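You operate a simulated robot arm through the tools that you are given. There is no shell and no other tool. Be economical: measure what you need, move in short steps, check, and stop when the job is done.

You are at the controls of a simulated two-armed robot. One attempt, no reset.

## Task
Change the bath's filter, then lift the lid back on and lock it.
Fine: old filter in the white tray, the new one beside the bath goes in; both lid levers locked, drain valve shut. Set down upright: filter.
Where things are to end (x, y in the base frame): filter within 0.06 m of [0.62, -0.52].

The check looks at the end state, three seconds after you hand in, the way a careful person would. Anything else that was tipped, shoved, dropped, spilled or broken makes it a failure. Lids that push on must go on centred and level and be pressed home; caps that screw on are set level and turned clockwise until they are tight.

## Robot
Two 7-joint arms with two-finger parallel grippers on one trunk, on a base that drives. Base frame: it is fixed to the floor where the robot stands at the start and does not move with it; the origin is under the middle of the robot, x ahead of it, y to its left, z up. Units: m, rad, N and s.
The left shoulder is at the start at [0.05, 0.158, 1.183], the right one opposite. With the tool pointing down near the work surface each hand reaches from about 0.1 to 0.36 m from the robot's upright axis, wherever it stands, measured 20 degrees to its own side. Places, roughly: air line valve [0.8, 0, 0.9]; bath drain valve [0.4, -0.7, 0.9]; bath fill valve [0.9, -0.7, 0.9]; bath pump switch [0.3, -0.4, 0.7]; filter [0.5, -2.5, 0.25]; good [0.7, -0.1, 0.8]; inside of the bath [0.6, -0.4, 0.8]; lid one lever [0.5, -0.4, 1]; lid two lever [0.8, -0.5, 1]; press switch [0.8, 0.3, 1.2]; press tray [0.5, 0.2, 0.9]; ram dial [0.8, 0.1, 1.2]; rim of the bath [0.6, -0.4, 0.9]. Payload 3.91 kg a hand.
The TCP of each hand is the grasp point between the finger pads, 0.03 m short of the fingertips. In the tool frame z runs along the fingers and y along their closing line. The gripper opens to 0.11 m. The fingers are 0.02 m wide and 0.01 m thick; the gripper's body (0.048 by 0.112 m) begins 0.055 m behind the TCP.
Orientation is that of the tool frame in the base frame, as [roll, pitch, yaw] about the fixed x, y, z axes, in that order (R = Rz(yaw) Ry(pitch) Rx(roll)). With the fingers straight down and closing along the base's y, the tool's x points along the base's -x, its y along +y and its z along -z.

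## Interface
- The arms move only by the tool drive_tool. It takes "left_plan", "right_plan" or both (then of equal length, played together; a hand with none holds still); each is a list of rows, each a list of 7 numbers: the shift along the base's x, y, z in m, then the turn, a rotation vector about the base's x, y, z in degrees, then the gripper command, from -1 (shut) to 1 (fully open), values between in proportion. In form: [[x, y, z, rx, ry, rz, gripper], ...]. A call has 1 to 8 rows; each row is the pose to reach, as a shift and turn from the pose commanded when the call began. Each row takes 0.2 s and may step no farther than 0.05 m and 0.15 rad from the row before; otherwise, or with a gripper value out of range, the whole call is refused. Where a pose cannot be reached the arm comes as near as it can. A force on the tool above 70 N (or 10 N above the force at the start of the call, whichever is more), or a blocked arm, ends the call early, and 0.2 s more pass. Each finger travels about 0.153 m/s and halts on what it meets, pressing with about 24 N; the grip force reading is that of the motor and also rises with nothing between the fingers. The clock runs only during rows and for 0.2 s after the last one: add rows that repeat a pose to give the fingers time. The reply holds the time, the measured pose of the TCP, the force on the tool along the base axes, the opening and the grip force, in the units named above and with some noise, with the torque about the TCP (base axes, N m) and any sound that the robot's microphone picked up.
- Cameras (640 x 400 px; columns grow to the right, rows downward): "scene" is now at [0.1304, -0.024, 1.3426]; the picture's right is [-0.27, -0.96, 0.00], its down [-0.34, 0.09, -0.94] and it looks along [0.90, -0.25, -0.35] (base axes); focal length 214 px, centre (320, 200). "left" rides on the left gripper at [0.072, -0.017, -0.103] in its tool frame; the picture's right is [0.23, 0.97, 0.00], its down [-0.76, 0.18, -0.62] and it looks along [-0.61, 0.14, 0.78] (tool axes); focal length 222 px, centre (320, 200). "right" rides on the right gripper at [0.072, 0.017, -0.103] in its tool frame; the picture's right is [-0.23, 0.97, 0.00], its down [-0.76, -0.18, -0.62] and it looks along [-0.61, -0.14, 0.78] (tool axes); focal length 222 px, centre (320, 200). There is no depth. A picture from a camera that has moved, and an enlarged one, comes with that camera's place and axes in the base frame and with its lens.
- capture(camera): a new picture of that camera. It takes no simulated time.
- move_column(by): slides the trunk up (or, below 0, down) by that many m; the arms and the scene camera ride with it, the base frame stays. It gives what a move gives, with no picture.
- drive_base(legs): drives the robot by 1 to 6 legs, each [ahead, turn to the left] in m and rad, along the robot's own axes; the way and the turn of a leg run together, so that a leg with both is an arc; at most 1.5 m and 3.142 rad a leg. The arms and the cameras ride along, it lands a little off, and it stops where it bumps. It gives what a move gives.
- head_to(pan, tilt): turns the head with the scene camera to pan (to the left, within 1.396 rad either way) and tilt (down, from -0.506 to 1.204), counted from straight ahead of the robot. It gives what a move gives.
- enlarge(camera, box): a new picture of the part [left, top, right, bottom] of that camera's present view, enlarged. It takes no simulated time.
- finish_job(): hands the job in; it is judged then, once.

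Work in short steps. Places have to be worked out from the pictures, the camera data and where the tool is seen: move nearer, look again, correct. Check each grasp and each placing, and mend what went wrong. You have 120 turns and 108 pictures in all, those below and enlarged ones among them. Open the grippers and draw the arms clear of the work before you hand the job in, unless the task says otherwise; then end with one line.

The tools are called by a JSON object that holds its "method" and its "body". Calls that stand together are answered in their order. drive_tool: Moves the arms, as the interface text tells. Its arguments: {"type":"object","properties":{"left_plan":{"type":"array","items":{"type":"array","items":{"type":"number"}}},"right_plan":{"type":"array","items":{"type":"array","items":{"type":"number"}}}},"required":[]} The other tools are called the same way: move_column (by) slides the trunk up or down; drive_base (legs) drives the base; head_to (pan, tilt) turns the head that bears the scene camera; capture (camera) takes a picture; enlarge (camera, box) takes an enlarged picture of a part of a camera's view; finish_job () hands the job in.

At the start:

```text
time: 0.0
left_tool_pos: [0.336, -0.0645, 1.2738]
left_ee_rot: [3.141, 0.0, -3.141]
left_force: [0.6, -0.7, -0.3]
left_wrist_torque: [0.01, -0.01, -0.01]
left_width: 0.1099
left_gripper_force: 0.1
right_tool_pos: [0.2775, -0.3738, 1.2526]
right_ee_rot: [-3.141, 0.0, -3.14]
right_force: [0.3, -0.4, 1.3]
right_wrist_torque: [-0.02, -0.03, -0.03]
right_width: 0.1098
right_gripper_force: 0.1
trunk travel left (down, up): [-0.425, 0.057]
robot x, y, heading: [0.0005, 0.0018, -0.002]
head pan, tilt: [-0.269, 0.358]
```

scene: 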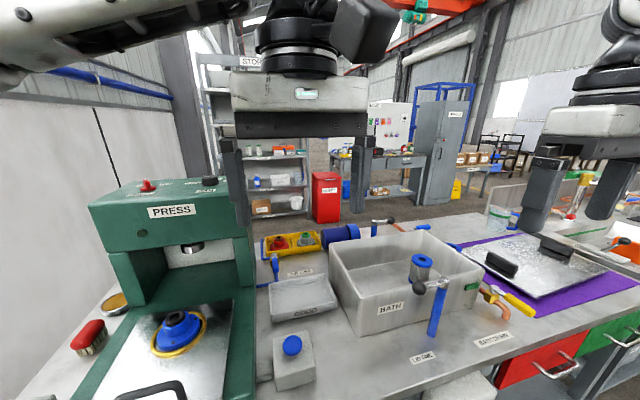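
right: 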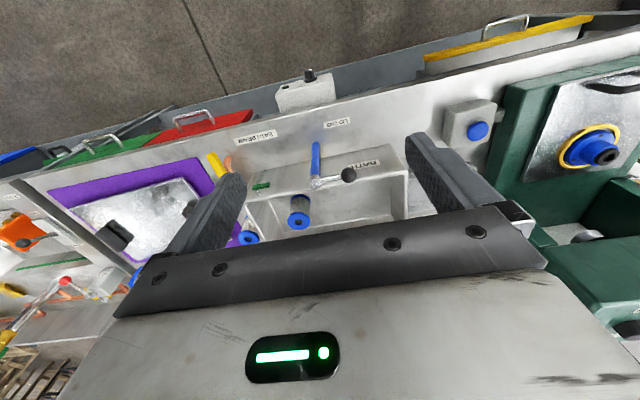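
left: 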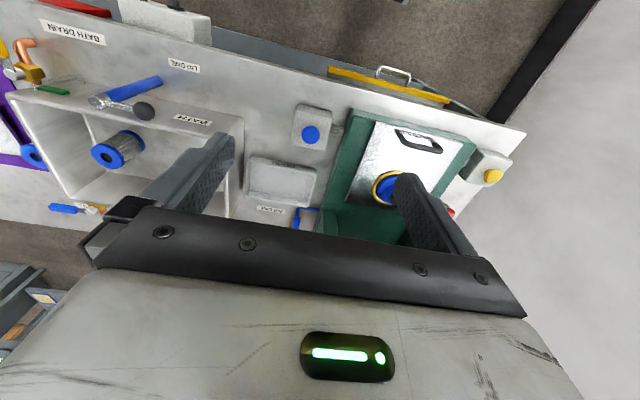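

I'll start by looking closely at the bath area and its surroundings.

{"method": "enlarge", "body": {"camera": "scene", "box": [240, 200, 560, 400]}}

{"method": "enlarge", "body": {"camera": "right", "box": [0, 80, 440, 300]}}

{"method": "head_to", "body": {"pan": -0.9, "tilt": 0.6}}

```text
2.00 times, centred on (400, 300) of scene
camera zoom: at [0.1304, -0.024, 1.3426], right [-0.27, -0.96, 0.0], down [-0.34, 0.09, -0.94], along [0.9, -0.25, -0.35], focal length 429 px, centre (160, 0)
```

zoom: 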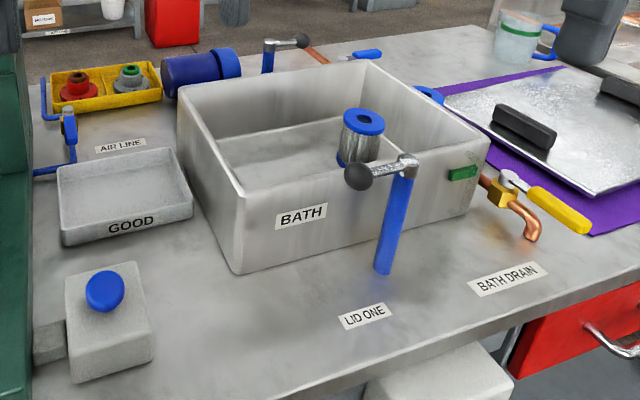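

```text
1.45 times, centred on (220, 190) of right
camera zoom: at [0.2043, -0.3561, 1.3574], right [0.23, 0.97, 0.0], down [0.76, -0.18, 0.62], along [0.61, -0.14, -0.78], focal length 323 px, centre (466, 214)
```

zoom: 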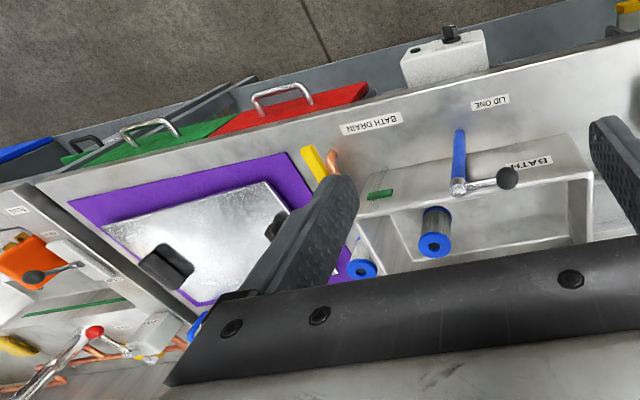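

```text
time: 1.0
left_tool_pos: [0.3356, -0.0652, 1.2741]
left_ee_rot: [-3.141, 0.001, 3.141]
left_force: [0.8, -0.3, 0.3]
left_wrist_torque: [0.01, 0.02, -0.03]
left_width: 0.1098
left_gripper_force: 0.1
right_tool_pos: [0.2765, -0.3733, 1.2531]
right_ee_rot: [-3.14, -0.001, -3.14]
right_force: [-0.5, -1.0, -0.6]
right_wrist_torque: [-0.02, 0.02, -0.01]
right_width: 0.1099
right_gripper_force: 0.0
trunk travel left (down, up): [-0.425, 0.057]
robot x, y, heading: [-0.0017, -0.001, -0.0]
head pan, tilt: [-0.901, 0.6]
```

The bath, the old filter inside it, and the second filter just to its right are visible. Next I look over the right part of the bench for the white tray and the lid.

{"method": "capture", "body": {"camera": "scene"}}

{"method": "enlarge", "body": {"camera": "scene", "box": [80, 80, 400, 280]}}

```text
102 pictures are left
camera scene: at [0.0957, -0.0684, 1.3205], right [-0.78, -0.62, 0.0], down [-0.35, 0.44, -0.83], along [0.51, -0.65, -0.56], focal length 214 px, centre (320, 200)
```

scene: 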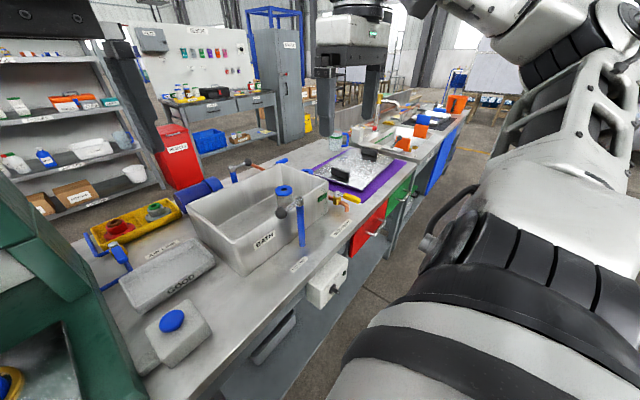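

```text
2.00 times, centred on (240, 180) of scene
camera zoom: at [0.0957, -0.0684, 1.3205], right [-0.78, -0.62, 0.0], down [-0.35, 0.44, -0.83], along [0.51, -0.65, -0.56], focal length 429 px, centre (480, 240)
```

zoom: 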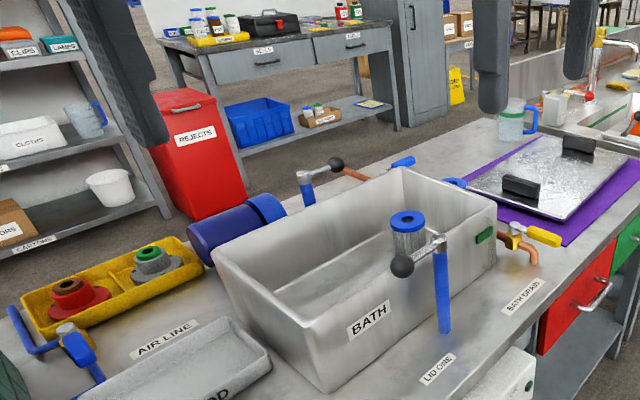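

No obvious white tray yet; I turn farther to the right to search.

{"method": "head_to", "body": {"pan": -1.2, "tilt": 0.3}}

{"method": "capture", "body": {"camera": "scene"}}

{"method": "enlarge", "body": {"camera": "scene", "box": [120, 120, 360, 270]}}

```text
time: 1.8
left_tool_pos: [0.3364, -0.0644, 1.2739]
left_ee_rot: [-3.141, -0.001, -3.14]
left_force: [0.2, -0.5, 0.1]
left_wrist_torque: [0.02, 0.03, 0.0]
left_width: 0.1101
left_gripper_force: 0.1
right_tool_pos: [0.2764, -0.3735, 1.253]
right_ee_rot: [3.141, 0.001, -3.141]
right_force: [-0.1, 0.4, 0.1]
right_wrist_torque: [-0.01, 0.01, 0.01]
right_width: 0.1103
right_gripper_force: 0.0
trunk travel left (down, up): [-0.425, 0.057]
robot x, y, heading: [-0.0001, 0.0019, 0.008]
head pan, tilt: [-1.201, 0.3]
```

```text
100 pictures are left
camera scene: at [0.0746, -0.0862, 1.3479], right [-0.93, -0.36, 0.0], down [-0.11, 0.28, -0.96], along [0.35, -0.89, -0.3], focal length 214 px, centre (320, 200)
```

scene: 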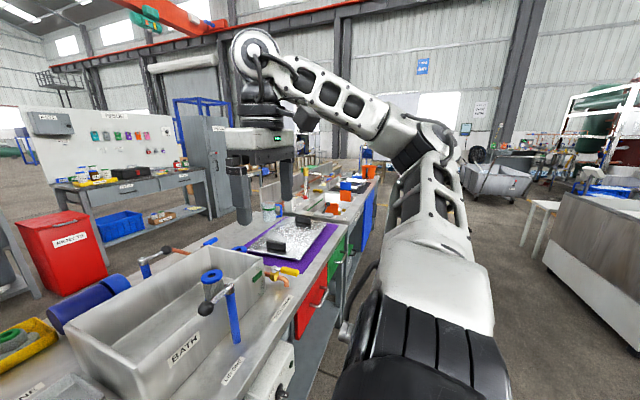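

```text
2.67 times, centred on (240, 195) of scene
camera zoom: at [0.0746, -0.0862, 1.3479], right [-0.93, -0.36, 0.0], down [-0.11, 0.28, -0.96], along [0.35, -0.89, -0.3], focal length 572 px, centre (533, 213)
```

zoom: 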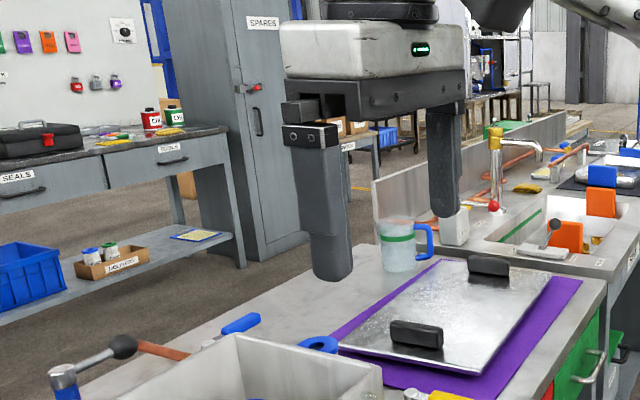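

The GOOD tray might not be the white tray, so I drive along the bench to survey the right part, including the "filter" place near y=-2.5.

{"method": "drive_base", "body": {"legs": [[0, -1.571], [1.3, 0]]}}

{"method": "head_to", "body": {"pan": 0.5, "tilt": 0.4}}

{"method": "capture", "body": {"camera": "scene"}}

```text
time: 12.3
left_tool_pos: [-0.1309, -1.6358, 1.2735]
left_ee_rot: [3.141, 0.001, 1.541]
left_force: [0.0, -0.1, 0.5]
left_wrist_torque: [-0.01, 0.0, 0.02]
left_width: 0.1101
left_gripper_force: 0.1
right_tool_pos: [-0.4391, -1.568, 1.2521]
right_ee_rot: [3.141, -0.001, 1.542]
right_force: [1.1, 0.0, 1.0]
right_wrist_torque: [-0.01, 0.01, 0.0]
right_width: 0.1098
right_gripper_force: 0.1
trunk travel left (down, up): [-0.425, 0.057]
robot x, y, heading: [-0.0576, -1.3024, -1.604]
head pan, tilt: [-1.201, 0.3]
```

```text
time: 14.1
left_tool_pos: [-0.1312, -1.6358, 1.2738]
left_ee_rot: [3.141, 0.001, 1.542]
left_force: [-0.2, 0.1, -0.3]
left_wrist_torque: [0.03, -0.01, 0.01]
left_width: 0.1099
left_gripper_force: 0.0
right_tool_pos: [-0.4388, -1.5679, 1.253]
right_ee_rot: [3.141, 0.0, 1.54]
right_force: [0.3, -0.3, 0.1]
right_wrist_torque: [0.02, -0.02, -0.01]
right_width: 0.1099
right_gripper_force: 0.1
trunk travel left (down, up): [-0.425, 0.057]
robot x, y, heading: [-0.0559, -1.2994, -1.597]
head pan, tilt: [0.499, 0.4]
```

```text
98 pictures are left
camera scene: at [-0.0158, -1.4239, 1.3387], right [-0.89, -0.45, 0.0], down [-0.18, 0.35, -0.92], along [0.42, -0.82, -0.39], focal length 214 px, centre (320, 200)
```

scene: 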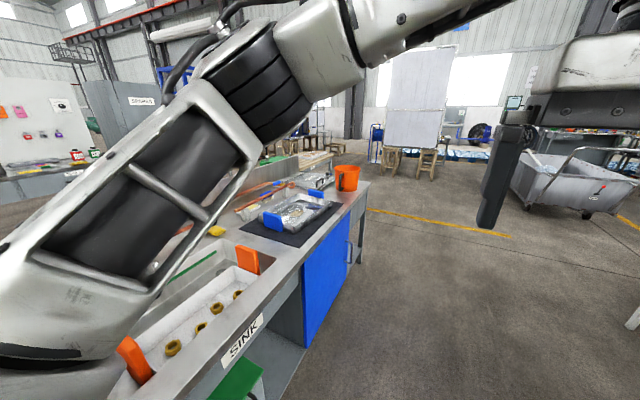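

I look left across the bench from here.

{"method": "head_to", "body": {"pan": 1.35, "tilt": 0.6}}

{"method": "capture", "body": {"camera": "scene"}}

{"method": "capture", "body": {"camera": "left"}}

```text
time: 15.2
left_tool_pos: [-0.131, -1.636, 1.2733]
left_ee_rot: [-3.141, -0.001, 1.542]
left_force: [0.1, 0.5, 0.6]
left_wrist_torque: [-0.02, 0.01, 0.0]
left_width: 0.11
left_gripper_force: 0.0
right_tool_pos: [-0.4387, -1.5678, 1.2525]
right_ee_rot: [3.141, -0.001, 1.542]
right_force: [-0.3, -0.1, -0.4]
right_wrist_torque: [-0.02, 0.0, 0.03]
right_width: 0.1099
right_gripper_force: 0.2
trunk travel left (down, up): [-0.425, 0.057]
robot x, y, heading: [-0.0584, -1.3021, -1.601]
head pan, tilt: [1.349, 0.6]
```

```text
97 pictures are left
camera scene: at [0.0279, -1.3633, 1.3205], right [-0.25, -0.97, 0.0], down [-0.55, 0.14, -0.83], along [0.8, -0.21, -0.56], focal length 214 px, centre (320, 200)
```

scene: 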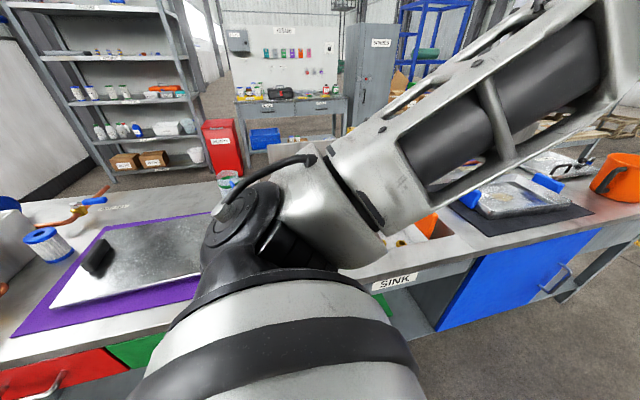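

```text
96 pictures are left
camera left: at [-0.1461, -1.5638, 1.3769], right [0.98, 0.2, 0.0], down [0.16, -0.77, 0.62], along [0.12, -0.61, -0.78], focal length 222 px, centre (320, 200)
```

left: 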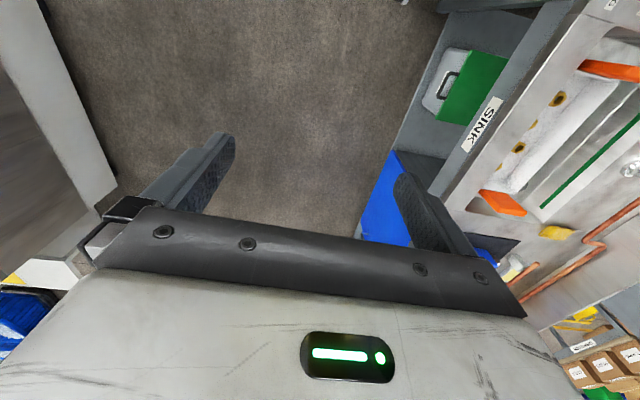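

The new filter stands between the bath and the mat. I look the other way too, to rule out other white trays, and lean on the far end of the bench.

{"method": "enlarge", "body": {"camera": "scene", "box": [0, 170, 240, 320]}}

{"method": "head_to", "body": {"pan": -1.0, "tilt": 0.35}}

{"method": "capture", "body": {"camera": "scene"}}

```text
2.67 times, centred on (120, 245) of scene
camera zoom: at [0.0279, -1.3633, 1.3205], right [-0.25, -0.97, 0.0], down [-0.55, 0.14, -0.83], along [0.8, -0.21, -0.56], focal length 572 px, centre (853, 80)
```

zoom: 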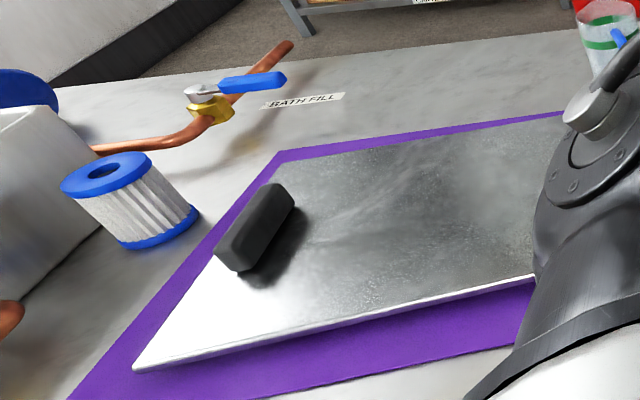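

```text
time: 17.4
left_tool_pos: [-0.1308, -1.6356, 1.2746]
left_ee_rot: [3.141, -0.001, 1.541]
left_force: [-0.7, 0.2, -0.1]
left_wrist_torque: [-0.01, -0.03, 0.01]
left_width: 0.1099
left_gripper_force: 0.0
right_tool_pos: [-0.4385, -1.5671, 1.2525]
right_ee_rot: [-3.141, 0.001, 1.541]
right_force: [-0.3, -0.6, -0.3]
right_wrist_torque: [0.02, -0.02, -0.02]
right_width: 0.1099
right_gripper_force: 0.1
trunk travel left (down, up): [-0.425, 0.057]
robot x, y, heading: [-0.0564, -1.2996, -1.604]
head pan, tilt: [-1.0, 0.351]
```

```text
94 pictures are left
camera scene: at [-0.1374, -1.3892, 1.3432], right [-0.52, 0.86, 0.0], down [0.29, 0.18, -0.94], along [-0.81, -0.48, -0.34], focal length 214 px, centre (320, 200)
```

scene: 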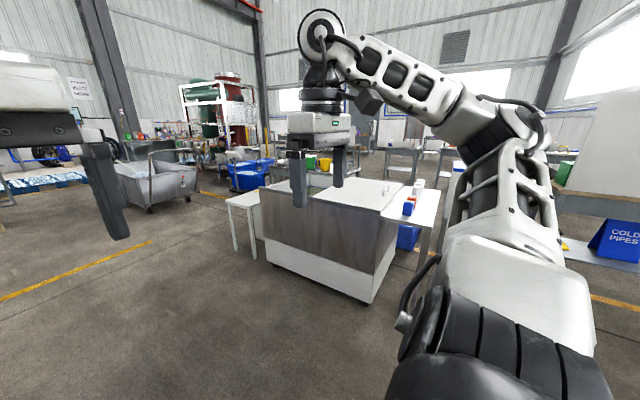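

I turn to face the sink bench and step back for an overview.

{"method": "drive_base", "body": {"legs": [[0, 1.6], [-0.5, 0]]}}

{"method": "head_to", "body": {"pan": -0.35, "tilt": 0.5}}

{"method": "capture", "body": {"camera": "scene"}}

{"method": "head_to", "body": {"pan": 0.6, "tilt": 0.5}}

{"method": "capture", "body": {"camera": "scene"}}

```text
time: 24.2
left_tool_pos: [-0.2204, -1.3632, 1.2744]
left_ee_rot: [3.141, 0.0, 3.137]
left_force: [0.1, -0.3, 0.0]
left_wrist_torque: [0.02, 0.01, 0.0]
left_width: 0.1099
left_gripper_force: 0.0
right_tool_pos: [-0.2801, -1.6733, 1.2534]
right_ee_rot: [3.141, 0.0, 3.136]
right_force: [0.2, 0.3, -0.4]
right_wrist_torque: [-0.01, 0.01, 0.01]
right_width: 0.1102
right_gripper_force: 0.1
trunk travel left (down, up): [-0.425, 0.057]
robot x, y, heading: [-0.5535, -1.2966, -0.01]
head pan, tilt: [-1.0, 0.351]
```

```text
time: 25.2
left_tool_pos: [-0.2206, -1.3639, 1.2736]
left_ee_rot: [3.141, -0.001, 3.136]
left_force: [-0.5, -0.3, -0.7]
left_wrist_torque: [0.04, 0.01, -0.01]
left_width: 0.1102
left_gripper_force: 0.2
right_tool_pos: [-0.2813, -1.6723, 1.2536]
right_ee_rot: [-3.141, 0.002, 3.136]
right_force: [-0.5, -0.5, 0.5]
right_wrist_torque: [-0.02, -0.02, 0.02]
right_width: 0.1098
right_gripper_force: 0.1
trunk travel left (down, up): [-0.425, 0.057]
robot x, y, heading: [-0.5541, -1.2953, -0.007]
head pan, tilt: [-0.351, 0.499]
```

```text
93 pictures are left
camera scene: at [-0.4301, -1.329, 1.3296], right [-0.35, -0.94, 0.0], down [-0.45, 0.17, -0.88], along [0.82, -0.31, -0.48], focal length 214 px, centre (320, 200)
```

scene: 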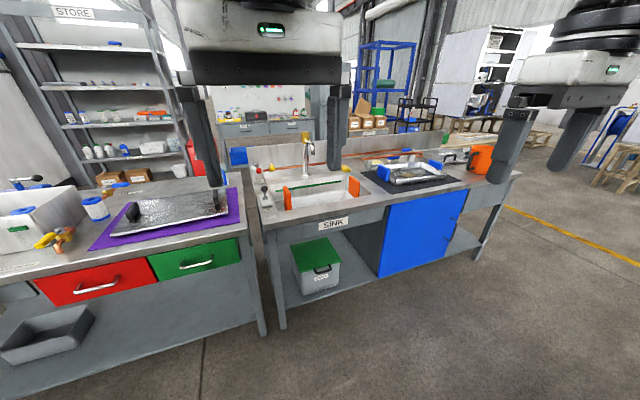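

```text
time: 26.5
left_tool_pos: [-0.2206, -1.3639, 1.2729]
left_ee_rot: [3.14, 0.002, 3.137]
left_force: [-0.2, 0.2, 0.0]
left_wrist_torque: [0.01, -0.02, -0.02]
left_width: 0.1101
left_gripper_force: 0.0
right_tool_pos: [-0.2815, -1.6745, 1.2533]
right_ee_rot: [3.141, 0.0, 3.136]
right_force: [-0.7, 0.0, 0.1]
right_wrist_torque: [-0.02, 0.03, -0.01]
right_width: 0.1101
right_gripper_force: 0.1
trunk travel left (down, up): [-0.425, 0.057]
robot x, y, heading: [-0.5543, -1.2958, -0.005]
head pan, tilt: [0.6, 0.499]
```

```text
92 pictures are left
camera scene: at [-0.4399, -1.2462, 1.3296], right [0.56, -0.83, 0.0], down [-0.4, -0.27, -0.88], along [0.73, 0.49, -0.48], focal length 214 px, centre (320, 200)
```

scene: 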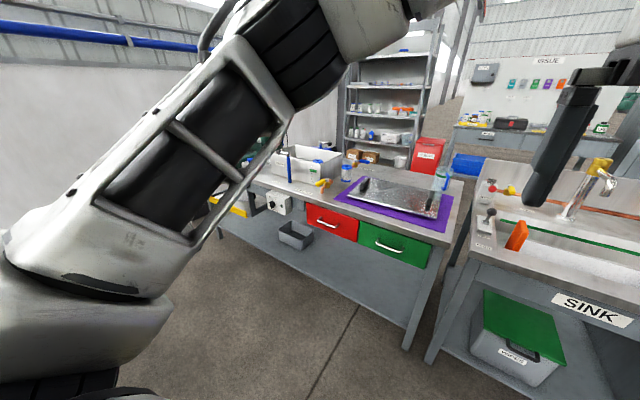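

The only light tray by the bath is the one labelled GOOD (the one on the lower shelf is dark grey). I drive back to stand in front of the bath and look down into it.

{"method": "drive_base", "body": {"legs": [[0, 1.576], [0.88, 0], [0, -1.571], [0.5, 0]]}}

{"method": "head_to", "body": {"pan": 0.0, "tilt": 0.75}}

{"method": "capture", "body": {"camera": "scene"}}

```text
time: 41.4
left_tool_pos: [0.2684, -0.4543, 1.2738]
left_ee_rot: [-3.142, 0.001, -3.112]
left_force: [-0.1, -1.1, -0.7]
left_wrist_torque: [-0.02, 0.04, 0.03]
left_width: 0.1098
left_gripper_force: 0.2
right_tool_pos: [0.2198, -0.7662, 1.2531]
right_ee_rot: [3.141, -0.001, -3.11]
right_force: [-0.1, 0.0, 0.1]
right_wrist_torque: [0.01, 0.05, -0.01]
right_width: 0.11
right_gripper_force: 0.1
trunk travel left (down, up): [-0.425, 0.057]
robot x, y, heading: [-0.0657, -0.4015, 0.032]
head pan, tilt: [0.6, 0.499]
```

```text
time: 42.4
left_tool_pos: [0.2686, -0.4555, 1.2746]
left_ee_rot: [3.142, 0.001, -3.111]
left_force: [0.0, -0.7, 0.5]
left_wrist_torque: [-0.01, -0.02, -0.01]
left_width: 0.1101
left_gripper_force: 0.1
right_tool_pos: [0.2207, -0.7656, 1.2545]
right_ee_rot: [3.141, 0.002, -3.111]
right_force: [-1.3, -0.4, 0.1]
right_wrist_torque: [-0.04, -0.02, -0.04]
right_width: 0.11
right_gripper_force: 0.0
trunk travel left (down, up): [-0.425, 0.057]
robot x, y, heading: [-0.0675, -0.4014, 0.028]
head pan, tilt: [0.0, 0.75]
```

```text
91 pictures are left
camera scene: at [0.0545, -0.3957, 1.3076], right [0.03, -1.0, 0.0], down [-0.68, -0.02, -0.73], along [0.73, 0.02, -0.68], focal length 214 px, centre (320, 200)
```

scene: 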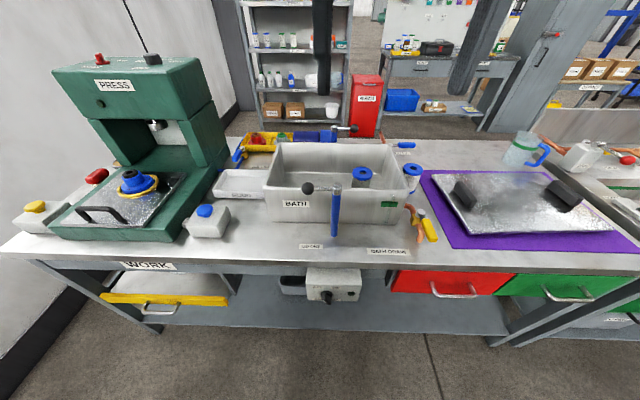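

From two views I work out the bench top at z≈0.80 with its front edge at x≈0.36, and the bath spanning about x 0.505–0.77, y −0.65 to −0.22 with its rim at ≈0.93. I zoom in on the valve, the filters, the levers and the lid.

{"method": "enlarge", "body": {"camera": "scene", "box": [240, 120, 440, 245]}}

{"method": "enlarge", "body": {"camera": "scene", "box": [380, 130, 640, 290]}}

```text
3.20 times, centred on (340, 182) of scene
camera zoom: at [0.0545, -0.3957, 1.3076], right [0.03, -1.0, 0.0], down [-0.68, -0.02, -0.73], along [0.73, 0.02, -0.68], focal length 686 px, centre (256, 256)
```

zoom: 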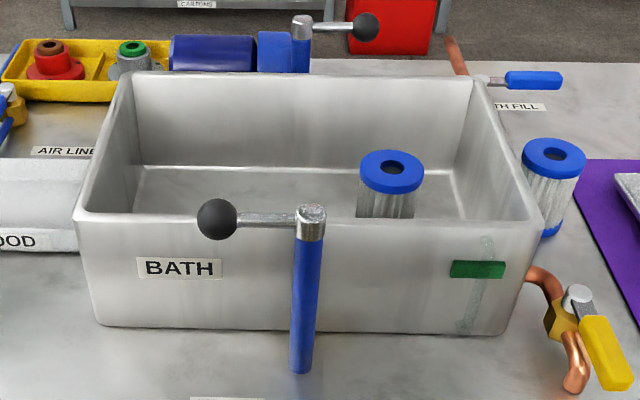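

```text
2.46 times, centred on (510, 210) of scene
camera zoom: at [0.0545, -0.3957, 1.3076], right [0.03, -1.0, 0.0], down [-0.68, -0.02, -0.73], along [0.73, 0.02, -0.68], focal length 528 px, centre (-148, 175)
```

zoom: 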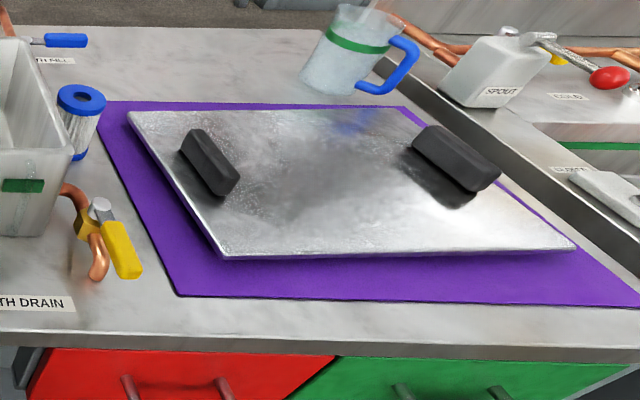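

The drain valve's yellow lever lies along its outlet pipe (open), while the fill valve's lever lies across its pipe (shut). I test how far the arms reach forward, at the present safe height.

{"method": "drive_tool", "body": {"left_plan": [[0.05, 0, 0, 0, 0, 0, 1], [0.1, 0, 0, 0, 0, 0, 1], [0.15, 0, 0, 0, 0, 0, 1], [0.2, 0, 0, 0, 0, 0, 1], [0.25, 0, 0, 0, 0, 0, 1], [0.3, 0, 0, 0, 0, 0, 1], [0.35, 0, 0, 0, 0, 0, 1], [0.35, 0, 0, 0, 0, 0, 1]], "right_plan": [[0.05, 0, 0, 0, 0, 0, 1], [0.1, 0, 0, 0, 0, 0, 1], [0.15, 0, 0, 0, 0, 0, 1], [0.2, 0, 0, 0, 0, 0, 1], [0.25, 0, 0, 0, 0, 0, 1], [0.3, 0, 0, 0, 0, 0, 1], [0.35, 0, 0, 0, 0, 0, 1], [0.35, 0, 0, 0, 0, 0, 1]]}}

```text
time: 44.2
left_tool_pos: [0.4741, -0.3961, 1.2052]
left_ee_rot: [-3.14, 0.001, -3.109]
left_force: [-0.4, 0.2, -0.4]
left_wrist_torque: [-0.02, -0.02, 0.02]
left_width: 0.1098
left_gripper_force: 0.1
left hand out of reach, approached as far as the arm can: row 3, 4, 5, 6, 7, 8
right_tool_pos: [0.4859, -0.7378, 1.2294]
right_ee_rot: [-3.14, 0.003, -3.112]
right_force: [-0.7, 0.2, 1.1]
right_wrist_torque: [-0.03, 0.03, 0.01]
right_width: 0.1097
right_gripper_force: 0.0
right hand out of reach, approached as far as the arm can: row 5, 6, 7, 8
trunk travel left (down, up): [-0.425, 0.057]
robot x, y, heading: [-0.066, -0.4056, 0.029]
head pan, tilt: [0.0, 0.75]
```

Reach at this height is about 0.55 m ahead of the axis, so I need to be closer. I drive ahead 0.13 m, with the hands still high.

{"method": "drive_base", "body": {"legs": [[0.13, -0.03]]}}

{"method": "capture", "body": {"camera": "scene"}}

{"method": "capture", "body": {"camera": "left"}}

{"method": "capture", "body": {"camera": "right"}}

```text
time: 45.5
left_tool_pos: [0.6044, -0.4127, 1.2036]
left_ee_rot: [-3.141, 0.0, -3.141]
left_force: [1.0, 0.6, 0.1]
left_wrist_torque: [0.03, 0.05, 0.01]
left_width: 0.1101
left_gripper_force: 0.1
right_tool_pos: [0.6064, -0.7534, 1.2292]
right_ee_rot: [3.141, -0.001, -3.14]
right_force: [0.9, 0.0, -0.8]
right_wrist_torque: [0.01, 0.02, 0.02]
right_width: 0.1099
right_gripper_force: 0.1
trunk travel left (down, up): [-0.425, 0.057]
robot x, y, heading: [0.0609, -0.4004, 0.002]
head pan, tilt: [0.0, 0.75]
```

```text
88 pictures are left
camera scene: at [0.1851, -0.3977, 1.3075], right [0.0, -1.0, 0.0], down [-0.68, 0.0, -0.73], along [0.73, 0.0, -0.68], focal length 214 px, centre (320, 200)
```

scene: 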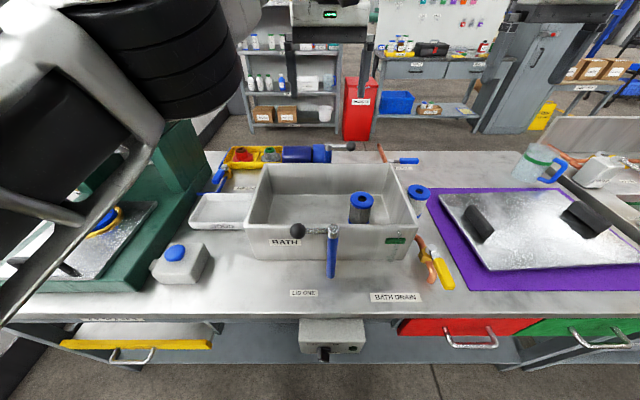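

```text
87 pictures are left
camera left: at [0.5328, -0.431, 1.3075], right [-0.23, 0.97, 0.0], down [0.76, 0.18, 0.62], along [0.61, 0.14, -0.78], focal length 222 px, centre (320, 200)
```

left: 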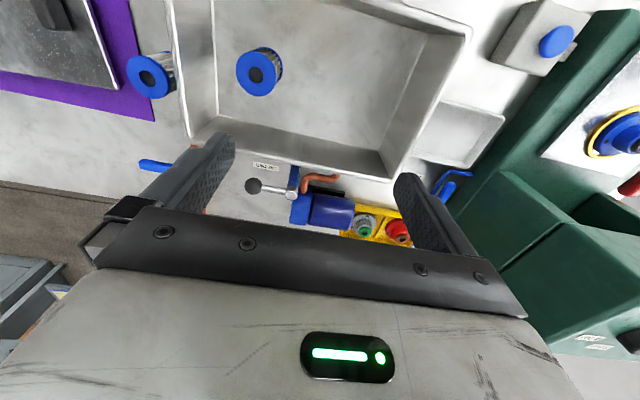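

```text
86 pictures are left
camera right: at [0.5335, -0.7357, 1.3326], right [0.23, 0.97, 0.0], down [0.76, -0.18, 0.62], along [0.61, -0.14, -0.78], focal length 222 px, centre (320, 200)
```

right: 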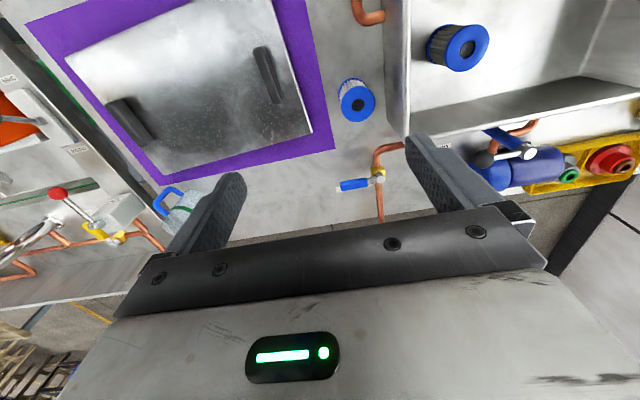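

I triangulate the old filter at (0.62,−0.52) with its top at z≈0.89, the new one at about (0.665,−0.69) with its top at ≈0.895, and the GOOD tray around (0.66,−0.065). I edge a little closer and shift slightly left, so the left arm can reach both the old filter and the tray.

{"method": "drive_base", "body": {"legs": [[-0.18, 0], [0, 0.35], [0.1, 0], [0, -0.35], [0.13, 0]]}}

```text
time: 50.9
left_tool_pos: [0.6265, -0.3787, 1.2041]
left_ee_rot: [-3.141, 0.0, -3.14]
left_force: [-0.5, 0.7, -0.3]
left_wrist_torque: [0.0, -0.03, -0.03]
left_width: 0.1099
left_gripper_force: 0.1
right_tool_pos: [0.6268, -0.7199, 1.2276]
right_ee_rot: [-3.141, 0.002, 3.139]
right_force: [0.6, 0.3, 1.0]
right_wrist_torque: [-0.01, -0.02, 0.02]
right_width: 0.1097
right_gripper_force: 0.0
trunk travel left (down, up): [-0.425, 0.057]
robot x, y, heading: [0.0838, -0.3629, 0.001]
head pan, tilt: [0.0, 0.75]
stopped in leg 5: the robot was blocked; the commanded pose is now the measured one
```

The robot is against the bench at x=0.084. I move the left hand above the old filter and look.

{"method": "drive_tool", "body": {"left_plan": [[0, -0.045, 0, 0, 0, 0, 1], [-0.003, -0.09, -0.01, 0, 0, 0, 1], [-0.006, -0.14, -0.03, 0, 0, 0, 1], [-0.006, -0.14, -0.08, 0, 0, 0, 1], [-0.006, -0.14, -0.13, 0, 0, 0, 1], [-0.006, -0.14, -0.17, 0, 0, 0, 1], [-0.006, -0.14, -0.17, 0, 0, 0, 1]]}}

{"method": "capture", "body": {"camera": "left"}}

{"method": "capture", "body": {"camera": "scene"}}

```text
refused: row 3 steps farther than a row can; nothing moved
```

```text
85 pictures are left
camera left: at [0.5534, -0.3966, 1.3074], right [-0.23, 0.97, 0.0], down [0.76, 0.18, 0.62], along [0.61, 0.14, -0.78], focal length 222 px, centre (320, 200)
```

left: 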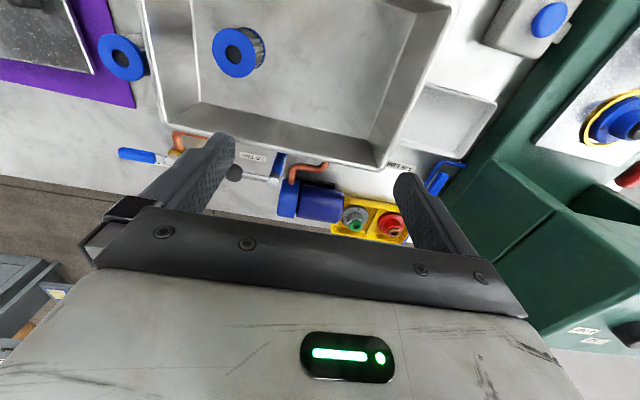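

```text
84 pictures are left
camera scene: at [0.2051, -0.3639, 1.3078], right [0.0, -1.0, 0.0], down [-0.68, 0.0, -0.73], along [0.73, 0.0, -0.68], focal length 214 px, centre (320, 200)
```

scene: 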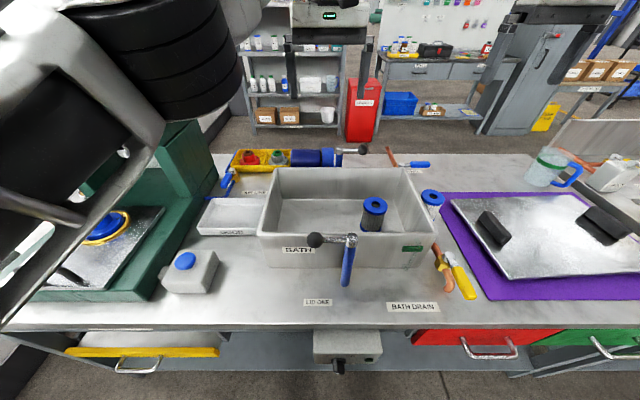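

The row step was a bit too large; I split the move up with smaller steps.

{"method": "drive_tool", "body": {"left_plan": [[0, -0.045, 0, 0, 0, 0, 1], [-0.003, -0.09, -0.01, 0, 0, 0, 1], [-0.006, -0.132, -0.03, 0, 0, 0, 1], [-0.006, -0.14, -0.075, 0, 0, 0, 1], [-0.006, -0.14, -0.12, 0, 0, 0, 1], [-0.006, -0.14, -0.165, 0, 0, 0, 1], [-0.006, -0.14, -0.19, 0, 0, 0, 1], [-0.006, -0.14, -0.19, 0, 0, 0, 1]]}}

{"method": "capture", "body": {"camera": "left"}}

```text
time: 52.7
left_tool_pos: [0.6019, -0.4809, 1.0516]
left_ee_rot: [-3.14, -0.001, -3.141]
left_force: [0.2, 0.2, 0.4]
left_wrist_torque: [-0.01, 0.01, -0.02]
left_width: 0.1101
left_gripper_force: 0.0
left hand out of reach, approached as far as the arm can: row 1, 2, 3, 4, 5, 6, 7, 8
right_tool_pos: [0.6276, -0.7193, 1.2269]
right_ee_rot: [-3.139, 0.0, 3.14]
right_force: [-0.2, -0.2, -0.5]
right_wrist_torque: [0.0, -0.02, 0.01]
right_width: 0.1101
right_gripper_force: 0.0
trunk travel left (down, up): [-0.425, 0.057]
robot x, y, heading: [0.0842, -0.3635, 0.004]
head pan, tilt: [0.0, 0.75]
```

```text
83 pictures are left
camera left: at [0.5281, -0.4996, 1.1556], right [-0.23, 0.97, 0.0], down [0.76, 0.18, 0.62], along [0.61, 0.14, -0.78], focal length 222 px, centre (320, 200)
```

left: 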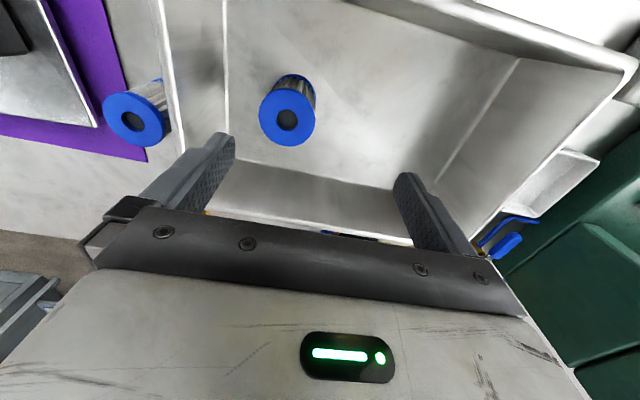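

Slightly short of reach at this height; lower down it should be better. I descend while shifting toward the filter, staying above the filter top.

{"method": "drive_tool", "body": {"left_plan": [[0.005, -0.01, -0.03, 0, 0, 0, 1], [0.01, -0.025, -0.06, 0, 0, 0, 1], [0.018, -0.039, -0.09, 0, 0, 0, 1], [0.018, -0.039, -0.09, 0, 0, 0, 1]]}}

{"method": "capture", "body": {"camera": "left"}}

```text
time: 53.7
left_tool_pos: [0.6031, -0.4833, 0.998]
left_ee_rot: [-3.14, 0.0, -3.139]
left_force: [-0.2, -0.7, -0.8]
left_wrist_torque: [-0.03, 0.02, 0.01]
left_width: 0.11
left_gripper_force: 0.1
left hand out of reach, approached as far as the arm can: row 1, 2, 3, 4
right_tool_pos: [0.6275, -0.7196, 1.227]
right_ee_rot: [-3.141, -0.001, 3.138]
right_force: [-0.2, -0.7, 0.0]
right_wrist_torque: [-0.03, 0.01, -0.01]
right_width: 0.1101
right_gripper_force: 0.1
trunk travel left (down, up): [-0.425, 0.057]
robot x, y, heading: [0.0823, -0.3651, 0.0]
head pan, tilt: [0.0, 0.75]
```

```text
82 pictures are left
camera left: at [0.5301, -0.5015, 1.1008], right [-0.23, 0.97, 0.0], down [0.76, 0.18, 0.62], along [0.61, 0.14, -0.78], focal length 222 px, centre (320, 200)
```

left: 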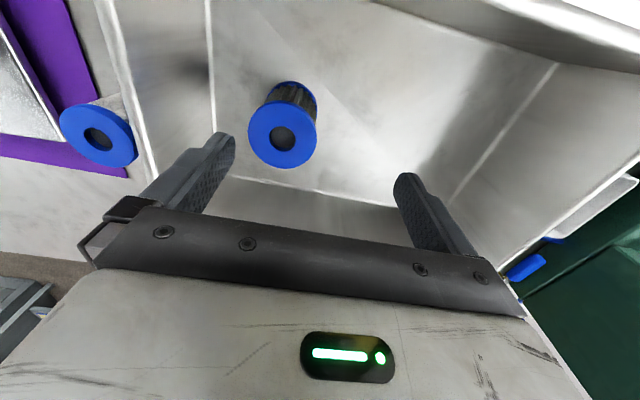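

The left shoulder is too far away, but the right shoulder is well placed for the old filter. I lift and retract the left hand, and bring the right hand above the old filter, rotated so its fingers close along x.

{"method": "drive_tool", "body": {"left_plan": [[0, 0, 0.045, 0, 0, 0, 1], [0, 0, 0.09, 0, 0, 0, 1], [-0.01, 0, 0.135, 0, 0, 0, 1], [-0.03, 0.01, 0.175, 0, 0, 0, 1], [-0.07, 0.02, 0.2, 0, 0, 0, 1], [-0.11, 0.035, 0.225, 0, 0, 0, 1], [-0.15, 0.045, 0.25, 0, 0, 0, 1], [-0.18, 0.05, 0.275, 0, 0, 0, 1]]}}

{"method": "drive_tool", "body": {"right_plan": [[0, 0.04, 0, 0, 0, 0, 1], [-0.003, 0.08, -0.01, 0, 0, 0, 1], [-0.006, 0.12, -0.03, 0, 0, 0, 1], [-0.007, 0.16, -0.05, 0, 0, 0, 1], [-0.007, 0.2, -0.07, 0, 0, 0, 1], [-0.007, 0.2, -0.115, 0, 0, 0, 1], [-0.007, 0.2, -0.16, 0, 0, 0, 1], [-0.007, 0.2, -0.2, 0, 0, 0, 1]]}}

{"method": "capture", "body": {"camera": "right"}}

```text
time: 55.5
left_tool_pos: [0.4235, -0.4312, 1.2743]
left_ee_rot: [-3.141, -0.004, -3.141]
left_force: [-0.3, 0.0, 0.0]
left_wrist_torque: [-0.03, -0.01, -0.03]
left_width: 0.1098
left_gripper_force: 0.1
left hand out of reach, approached as far as the arm can: row 2, 3
right_tool_pos: [0.6268, -0.7197, 1.2286]
right_ee_rot: [-3.139, 0.001, 3.141]
right_force: [0.8, 1.0, 0.8]
right_wrist_torque: [0.0, 0.01, 0.0]
right_width: 0.1098
right_gripper_force: 0.0
trunk travel left (down, up): [-0.425, 0.057]
robot x, y, heading: [0.084, -0.3625, -0.001]
head pan, tilt: [0.0, 0.75]
```

```text
time: 57.3
left_tool_pos: [0.4263, -0.4312, 1.273]
left_ee_rot: [-3.141, -0.002, -3.14]
left_force: [0.2, 0.0, -0.3]
left_wrist_torque: [0.0, -0.01, -0.02]
left_width: 0.11
left_gripper_force: 0.0
right_tool_pos: [0.5874, -0.5482, 1.0347]
right_ee_rot: [3.141, 0.0, 3.139]
right_force: [0.7, 0.4, -0.3]
right_wrist_torque: [0.01, -0.02, 0.0]
right_width: 0.1101
right_gripper_force: 0.1
right hand out of reach, approached as far as the arm can: row 1, 2, 3, 4, 5, 6, 7, 8
trunk travel left (down, up): [-0.425, 0.057]
robot x, y, heading: [0.0844, -0.3671, 0.0]
head pan, tilt: [0.0, 0.75]
```

```text
81 pictures are left
camera right: at [0.5139, -0.5306, 1.1392], right [0.23, 0.97, 0.0], down [0.76, -0.18, 0.62], along [0.61, -0.14, -0.78], focal length 222 px, centre (320, 200)
```

right: 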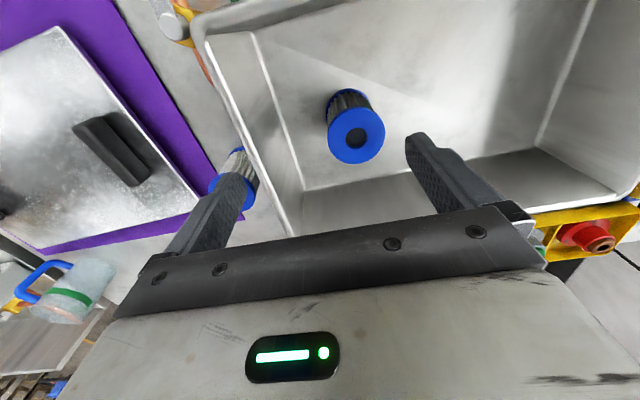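

The right hand stopped a little short; I try again from here going lower, since the high start may have constrained it.

{"method": "drive_tool", "body": {"right_plan": [[-0.02, 0.015, -0.02, 0, 0, 0, 1], [-0.02, 0.028, -0.04, 0, 0, 0, 1], [0.0, 0.028, -0.06, 0, 0, 0, 1], [0.02, 0.028, -0.07, 0, 0, 0, 1], [0.033, 0.028, -0.07, 0, 0, 0, 1], [0.033, 0.028, -0.07, 0, 0, 0, 1]]}}

```text
time: 58.7
left_tool_pos: [0.4253, -0.4318, 1.2735]
left_ee_rot: [-3.139, -0.003, -3.139]
left_force: [0.4, -0.1, 0.2]
left_wrist_torque: [0.01, -0.02, -0.01]
left_width: 0.1098
left_gripper_force: 0.1
right_tool_pos: [0.5765, -0.558, 0.9858]
right_ee_rot: [3.14, 0.001, 3.139]
right_force: [-0.8, -0.4, 0.6]
right_wrist_torque: [0.02, 0.0, 0.02]
right_width: 0.1097
right_gripper_force: 0.2
right hand out of reach, approached as far as the arm can: row 2, 3, 4, 5, 6
trunk travel left (down, up): [-0.425, 0.057]
robot x, y, heading: [0.0797, -0.3675, 0.003]
head pan, tilt: [0.0, 0.75]
```

Reach shrinks as the hand goes lower, so the arm's reach sphere is centred high; lowering the trunk should help. I raise the right hand and pull the left hand back over the bench edge before lowering by 0.25.

{"method": "drive_tool", "body": {"left_plan": [[-0.04, 0, 0, 0, 0, 0, 1], [-0.08, 0.0, 0, 0, 0, 0, 1], [-0.11, 0.0, 0.0, 0, 0, 0, 1], [-0.11, 0, 0, 0, 0, 0, 1], [-0.11, 0, 0, 0, 0, 0, 1]], "right_plan": [[0, 0, 0.045, 0, 0, 0, 1], [0, 0, 0.09, 0, 0, 0, 1], [0, 0, 0.135, 0, 0, 0, 1], [0, 0, 0.18, 0, 0, 0, 1], [0, 0, 0.225, 0, 0, 0, 1]]}}

{"method": "move_column", "body": {"by": -0.25}}

{"method": "capture", "body": {"camera": "scene"}}

```text
time: 59.6
left_tool_pos: [0.3434, -0.4375, 1.2852]
left_ee_rot: [-3.099, -0.095, -3.016]
left_force: [0.3, -0.4, -0.7]
left_wrist_torque: [0.06, 0.0, 0.0]
left_width: 0.1099
left_gripper_force: 0.1
right_tool_pos: [0.5778, -0.5586, 1.1527]
right_ee_rot: [-3.14, -0.002, 3.14]
right_force: [-0.1, 0.0, -0.4]
right_wrist_torque: [-0.04, 0.05, -0.02]
right_width: 0.1099
right_gripper_force: 0.0
trunk travel left (down, up): [-0.425, 0.057]
robot x, y, heading: [0.0821, -0.3641, -0.002]
head pan, tilt: [0.0, 0.75]
stopped in row 4 (left hand): the arm was blocked; the commanded pose is now the measured one
```

```text
time: 61.5
left_tool_pos: [0.3418, -0.4378, 1.0855]
left_ee_rot: [-3.096, -0.093, -3.012]
left_force: [-0.2, 0.4, 0.6]
left_wrist_torque: [0.02, -0.02, -0.03]
left_width: 0.1102
left_gripper_force: 0.0
right_tool_pos: [0.5776, -0.5586, 0.9704]
right_ee_rot: [-3.14, 0.039, 3.138]
right_force: [-13.1, 2.7, 18.5]
right_wrist_torque: [-0.97, 0.59, -0.93]
right_width: 0.1089
right_gripper_force: 0.1
trunk travel left (down, up): [-0.224, 0.259]
robot x, y, heading: [0.084, -0.3634, -0.004]
head pan, tilt: [0.0, 0.75]
stopped: the force on the tool passed its limit at 89 N (the readings are from after the stop); the commanded pose is now the measured one
```

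```text
80 pictures are left
camera scene: at [0.2063, -0.3631, 1.1112], right [0.0, -1.0, 0.0], down [-0.63, 0.0, -0.77], along [0.77, 0.0, -0.63], focal length 214 px, centre (320, 200)
```

scene: 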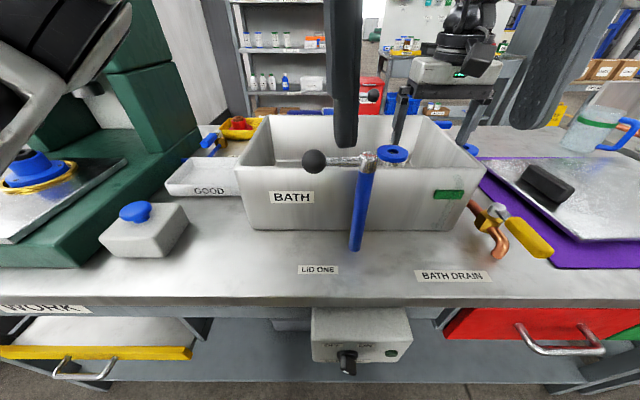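

The right hand met something on the way down (force). I look before moving anything.

{"method": "capture", "body": {"camera": "right"}}

{"method": "enlarge", "body": {"camera": "scene", "box": [330, 0, 530, 200]}}

```text
79 pictures are left
camera right: at [0.5005, -0.541, 1.0719], right [0.23, 0.97, 0.01], down [0.74, -0.18, 0.65], along [0.64, -0.14, -0.76], focal length 222 px, centre (320, 200)
```

right: 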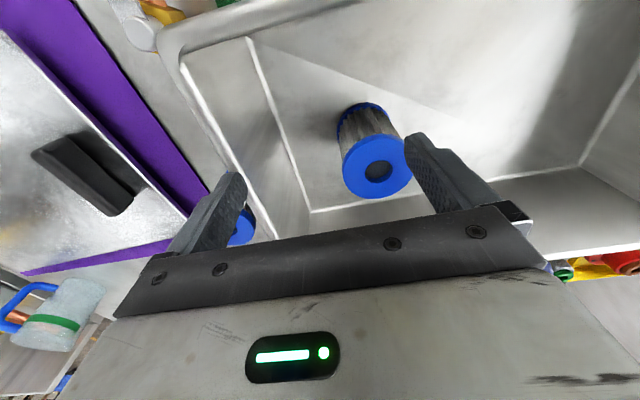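

```text
2.00 times, centred on (430, 100) of scene
camera zoom: at [0.2063, -0.3631, 1.1112], right [0.0, -1.0, 0.0], down [-0.63, 0.0, -0.77], along [0.77, 0.0, -0.63], focal length 429 px, centre (100, 400)
```

zoom: 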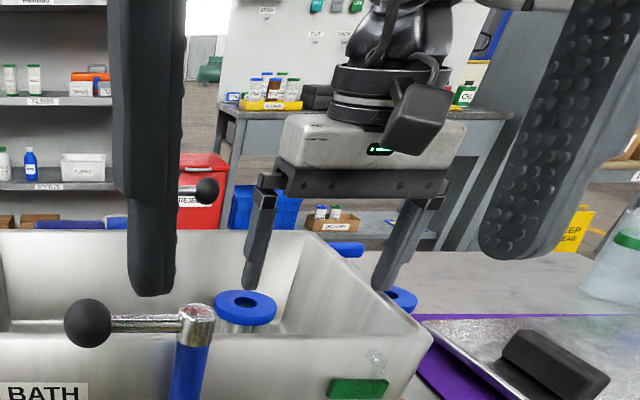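

The finger on the −y side sits on the bath's right rim. I lift the hand straight up and then move it over the filter.

{"method": "drive_tool", "body": {"right_plan": [[0, 0, 0.04, 0, 0, 0, 1], [0.0, 0.0, 0.06, 0, 0, 0, 1], [0.0, 0.02, 0.06, 0, 0, 0, 1], [0.02, 0.038, 0.06, 0, 0, 0, 1], [0.043, 0.038, 0.05, 0, 0, 0, 1], [0.043, 0.038, 0.05, 0, 0, 0, 1]]}}

{"method": "capture", "body": {"camera": "right"}}

{"method": "capture", "body": {"camera": "scene"}}

```text
time: 62.9
left_tool_pos: [0.3435, -0.4377, 1.0861]
left_ee_rot: [-3.094, -0.096, -3.014]
left_force: [0.9, -0.1, 0.5]
left_wrist_torque: [-0.02, -0.02, 0.01]
left_width: 0.1101
left_gripper_force: 0.0
right_tool_pos: [0.5806, -0.5628, 1.0068]
right_ee_rot: [-3.14, 0.034, 3.14]
right_force: [-0.4, -0.1, -0.8]
right_wrist_torque: [-0.01, 0.01, 0.02]
right_width: 0.1097
right_gripper_force: 0.0
right hand out of reach, approached as far as the arm can: row 1, 2, 3, 4, 5, 6
trunk travel left (down, up): [-0.224, 0.259]
robot x, y, heading: [0.0829, -0.3612, 0.004]
head pan, tilt: [0.0, 0.75]
```

```text
77 pictures are left
camera right: at [0.505, -0.5448, 1.1083], right [0.23, 0.97, 0.01], down [0.74, -0.18, 0.65], along [0.63, -0.14, -0.76], focal length 222 px, centre (320, 200)
```

right: 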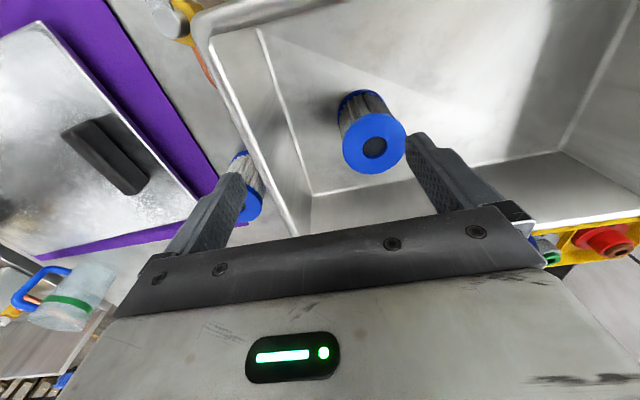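

```text
76 pictures are left
camera scene: at [0.2092, -0.3635, 1.1118], right [0.01, -1.0, 0.0], down [-0.63, 0.0, -0.78], along [0.78, 0.0, -0.63], focal length 214 px, centre (320, 200)
```

scene: 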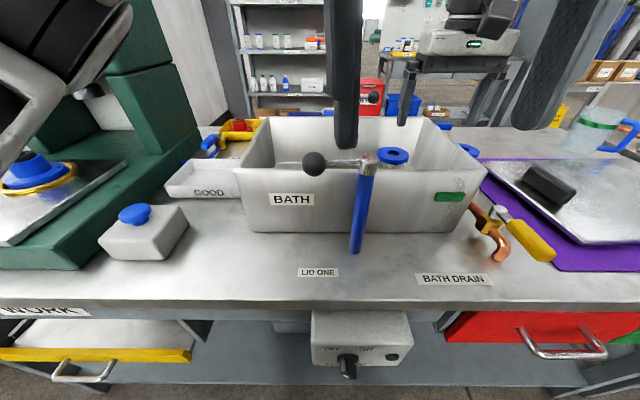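

Still stuck short even though farther points were reachable before, so it looks like a joint configuration issue. I pull the right hand back and up, then approach straight ahead.

{"method": "drive_tool", "body": {"right_plan": [[-0.02, 0, 0.03, 0, 0, 0, 1], [-0.05, 0.0, 0.05, 0, -1, 0, 1], [-0.09, 0.0, 0.06, 0, -2, 0, 1], [-0.13, 0.01, 0.07, 0, -2, 0, 1], [-0.17, 0.02, 0.08, 0, -2, 0, 1], [-0.2, 0.03, 0.08, 0, -2, 0, 1], [-0.2, 0.03, 0.08, 0, -2, 0, 1]]}}

{"method": "drive_tool", "body": {"right_plan": [[0.04, 0.005, 0, 0, 0, 0, 1], [0.08, 0.005, 0, 0, 0, 0, 1], [0.12, 0.01, -0.01, 0, 0, 0, 1], [0.16, 0.01, -0.02, 0, 0, 0, 1], [0.2, 0.01, -0.03, 0, 0, 0, 1], [0.24, 0.01, -0.03, 0, 0, 0, 1], [0.24, 0.01, -0.05, 0, 0, 0, 1]]}}

```text
time: 64.3
left_tool_pos: [0.3429, -0.4344, 1.0873]
left_ee_rot: [-3.11, -0.108, -3.02]
left_force: [0.6, 3.1, -0.3]
left_wrist_torque: [-0.17, 0.02, 0.1]
left_width: 0.11
left_gripper_force: 0.1
right_tool_pos: [0.3998, -0.5411, 1.0848]
right_ee_rot: [-3.136, 0.074, 3.113]
right_force: [-0.5, -3.3, -0.8]
right_wrist_torque: [0.14, -0.02, 0.1]
right_width: 0.1099
right_gripper_force: 0.1
trunk travel left (down, up): [-0.224, 0.259]
robot x, y, heading: [0.0827, -0.3624, 0.0]
head pan, tilt: [0.0, 0.75]
stopped in row 6 (left hand): the force on the tool passed its limit at 79 N (the readings are from after the stop); the commanded pose is now the measured one
```

```text
time: 65.9
left_tool_pos: [0.3421, -0.4342, 1.0884]
left_ee_rot: [-3.107, -0.106, -3.025]
left_force: [-0.1, 0.8, -0.6]
left_wrist_torque: [-0.03, 0.0, 0.02]
left_width: 0.1101
left_gripper_force: 0.1
right_tool_pos: [0.5764, -0.5714, 1.0424]
right_ee_rot: [-3.136, 0.075, 3.112]
right_force: [-0.6, 0.8, -0.6]
right_wrist_torque: [0.02, 0.01, 0.0]
right_width: 0.11
right_gripper_force: 0.1
right hand out of reach, approached as far as the arm can: row 3, 4, 5, 6, 7
trunk travel left (down, up): [-0.224, 0.259]
robot x, y, heading: [0.0846, -0.3672, 0.001]
head pan, tilt: [0.0, 0.75]
```

The hands brushed each other, so I'll keep them apart. I test whether letting the hand yaw with the arm frees the reach; the filter is round, so yaw does not matter. I move the left hand away at the same time.

{"method": "drive_tool", "body": {"left_plan": [[0, 0.04, 0, 0, 0, 0, 1], [0, 0.08, 0, 0, 0, 0, 1], [0, 0.12, 0, 0, 0, 0, 1], [0, 0.14, 0, 0, 0, 0, 1], [0, 0.14, 0, 0, 0, 0, 1], [0, 0.14, 0, 0, 0, 0, 1], [0, 0.14, 0, 0, 0, 0, 1], [0, 0.14, 0, 0, 0, 0, 1]], "right_plan": [[0, 0, 0, 0, 4, 4, 1], [0, 0, 0, 0, 4, 11, 1], [0.01, 0.01, 0, 0, 4, 18, 1], [0.02, 0.03, 0, 0, 4, 25, 1], [0.03, 0.04, 0, 0, 4, 32, 1], [0.044, 0.05, 0, 0, 4, 40, 1], [0.044, 0.05, 0, 0, 4, 40, 1], [0.044, 0.05, 0, 0, 4, 40, 1]]}}

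```text
time: 66.3
left_tool_pos: [0.3472, -0.4075, 1.0851]
left_ee_rot: [-3.103, -0.111, -2.973]
left_force: [-0.6, -19.8, -6.3]
left_wrist_torque: [2.54, -0.35, 1.21]
left_width: 0.11
left_gripper_force: 0.0
right_tool_pos: [0.5718, -0.5765, 1.0386]
right_ee_rot: [-3.136, 0.018, -3.118]
right_force: [0.7, 0.3, -0.8]
right_wrist_torque: [0.03, 0.0, -0.01]
right_width: 0.11
right_gripper_force: 0.1
right hand out of reach, approached as far as the arm can: row 1, 2
trunk travel left (down, up): [-0.224, 0.259]
robot x, y, heading: [0.0813, -0.3648, 0.004]
head pan, tilt: [0.0, 0.75]
stopped in row 2 (left hand): the force on the tool passed its limit at 94 N (the readings are from after the stop); the commanded pose is now the measured one
```

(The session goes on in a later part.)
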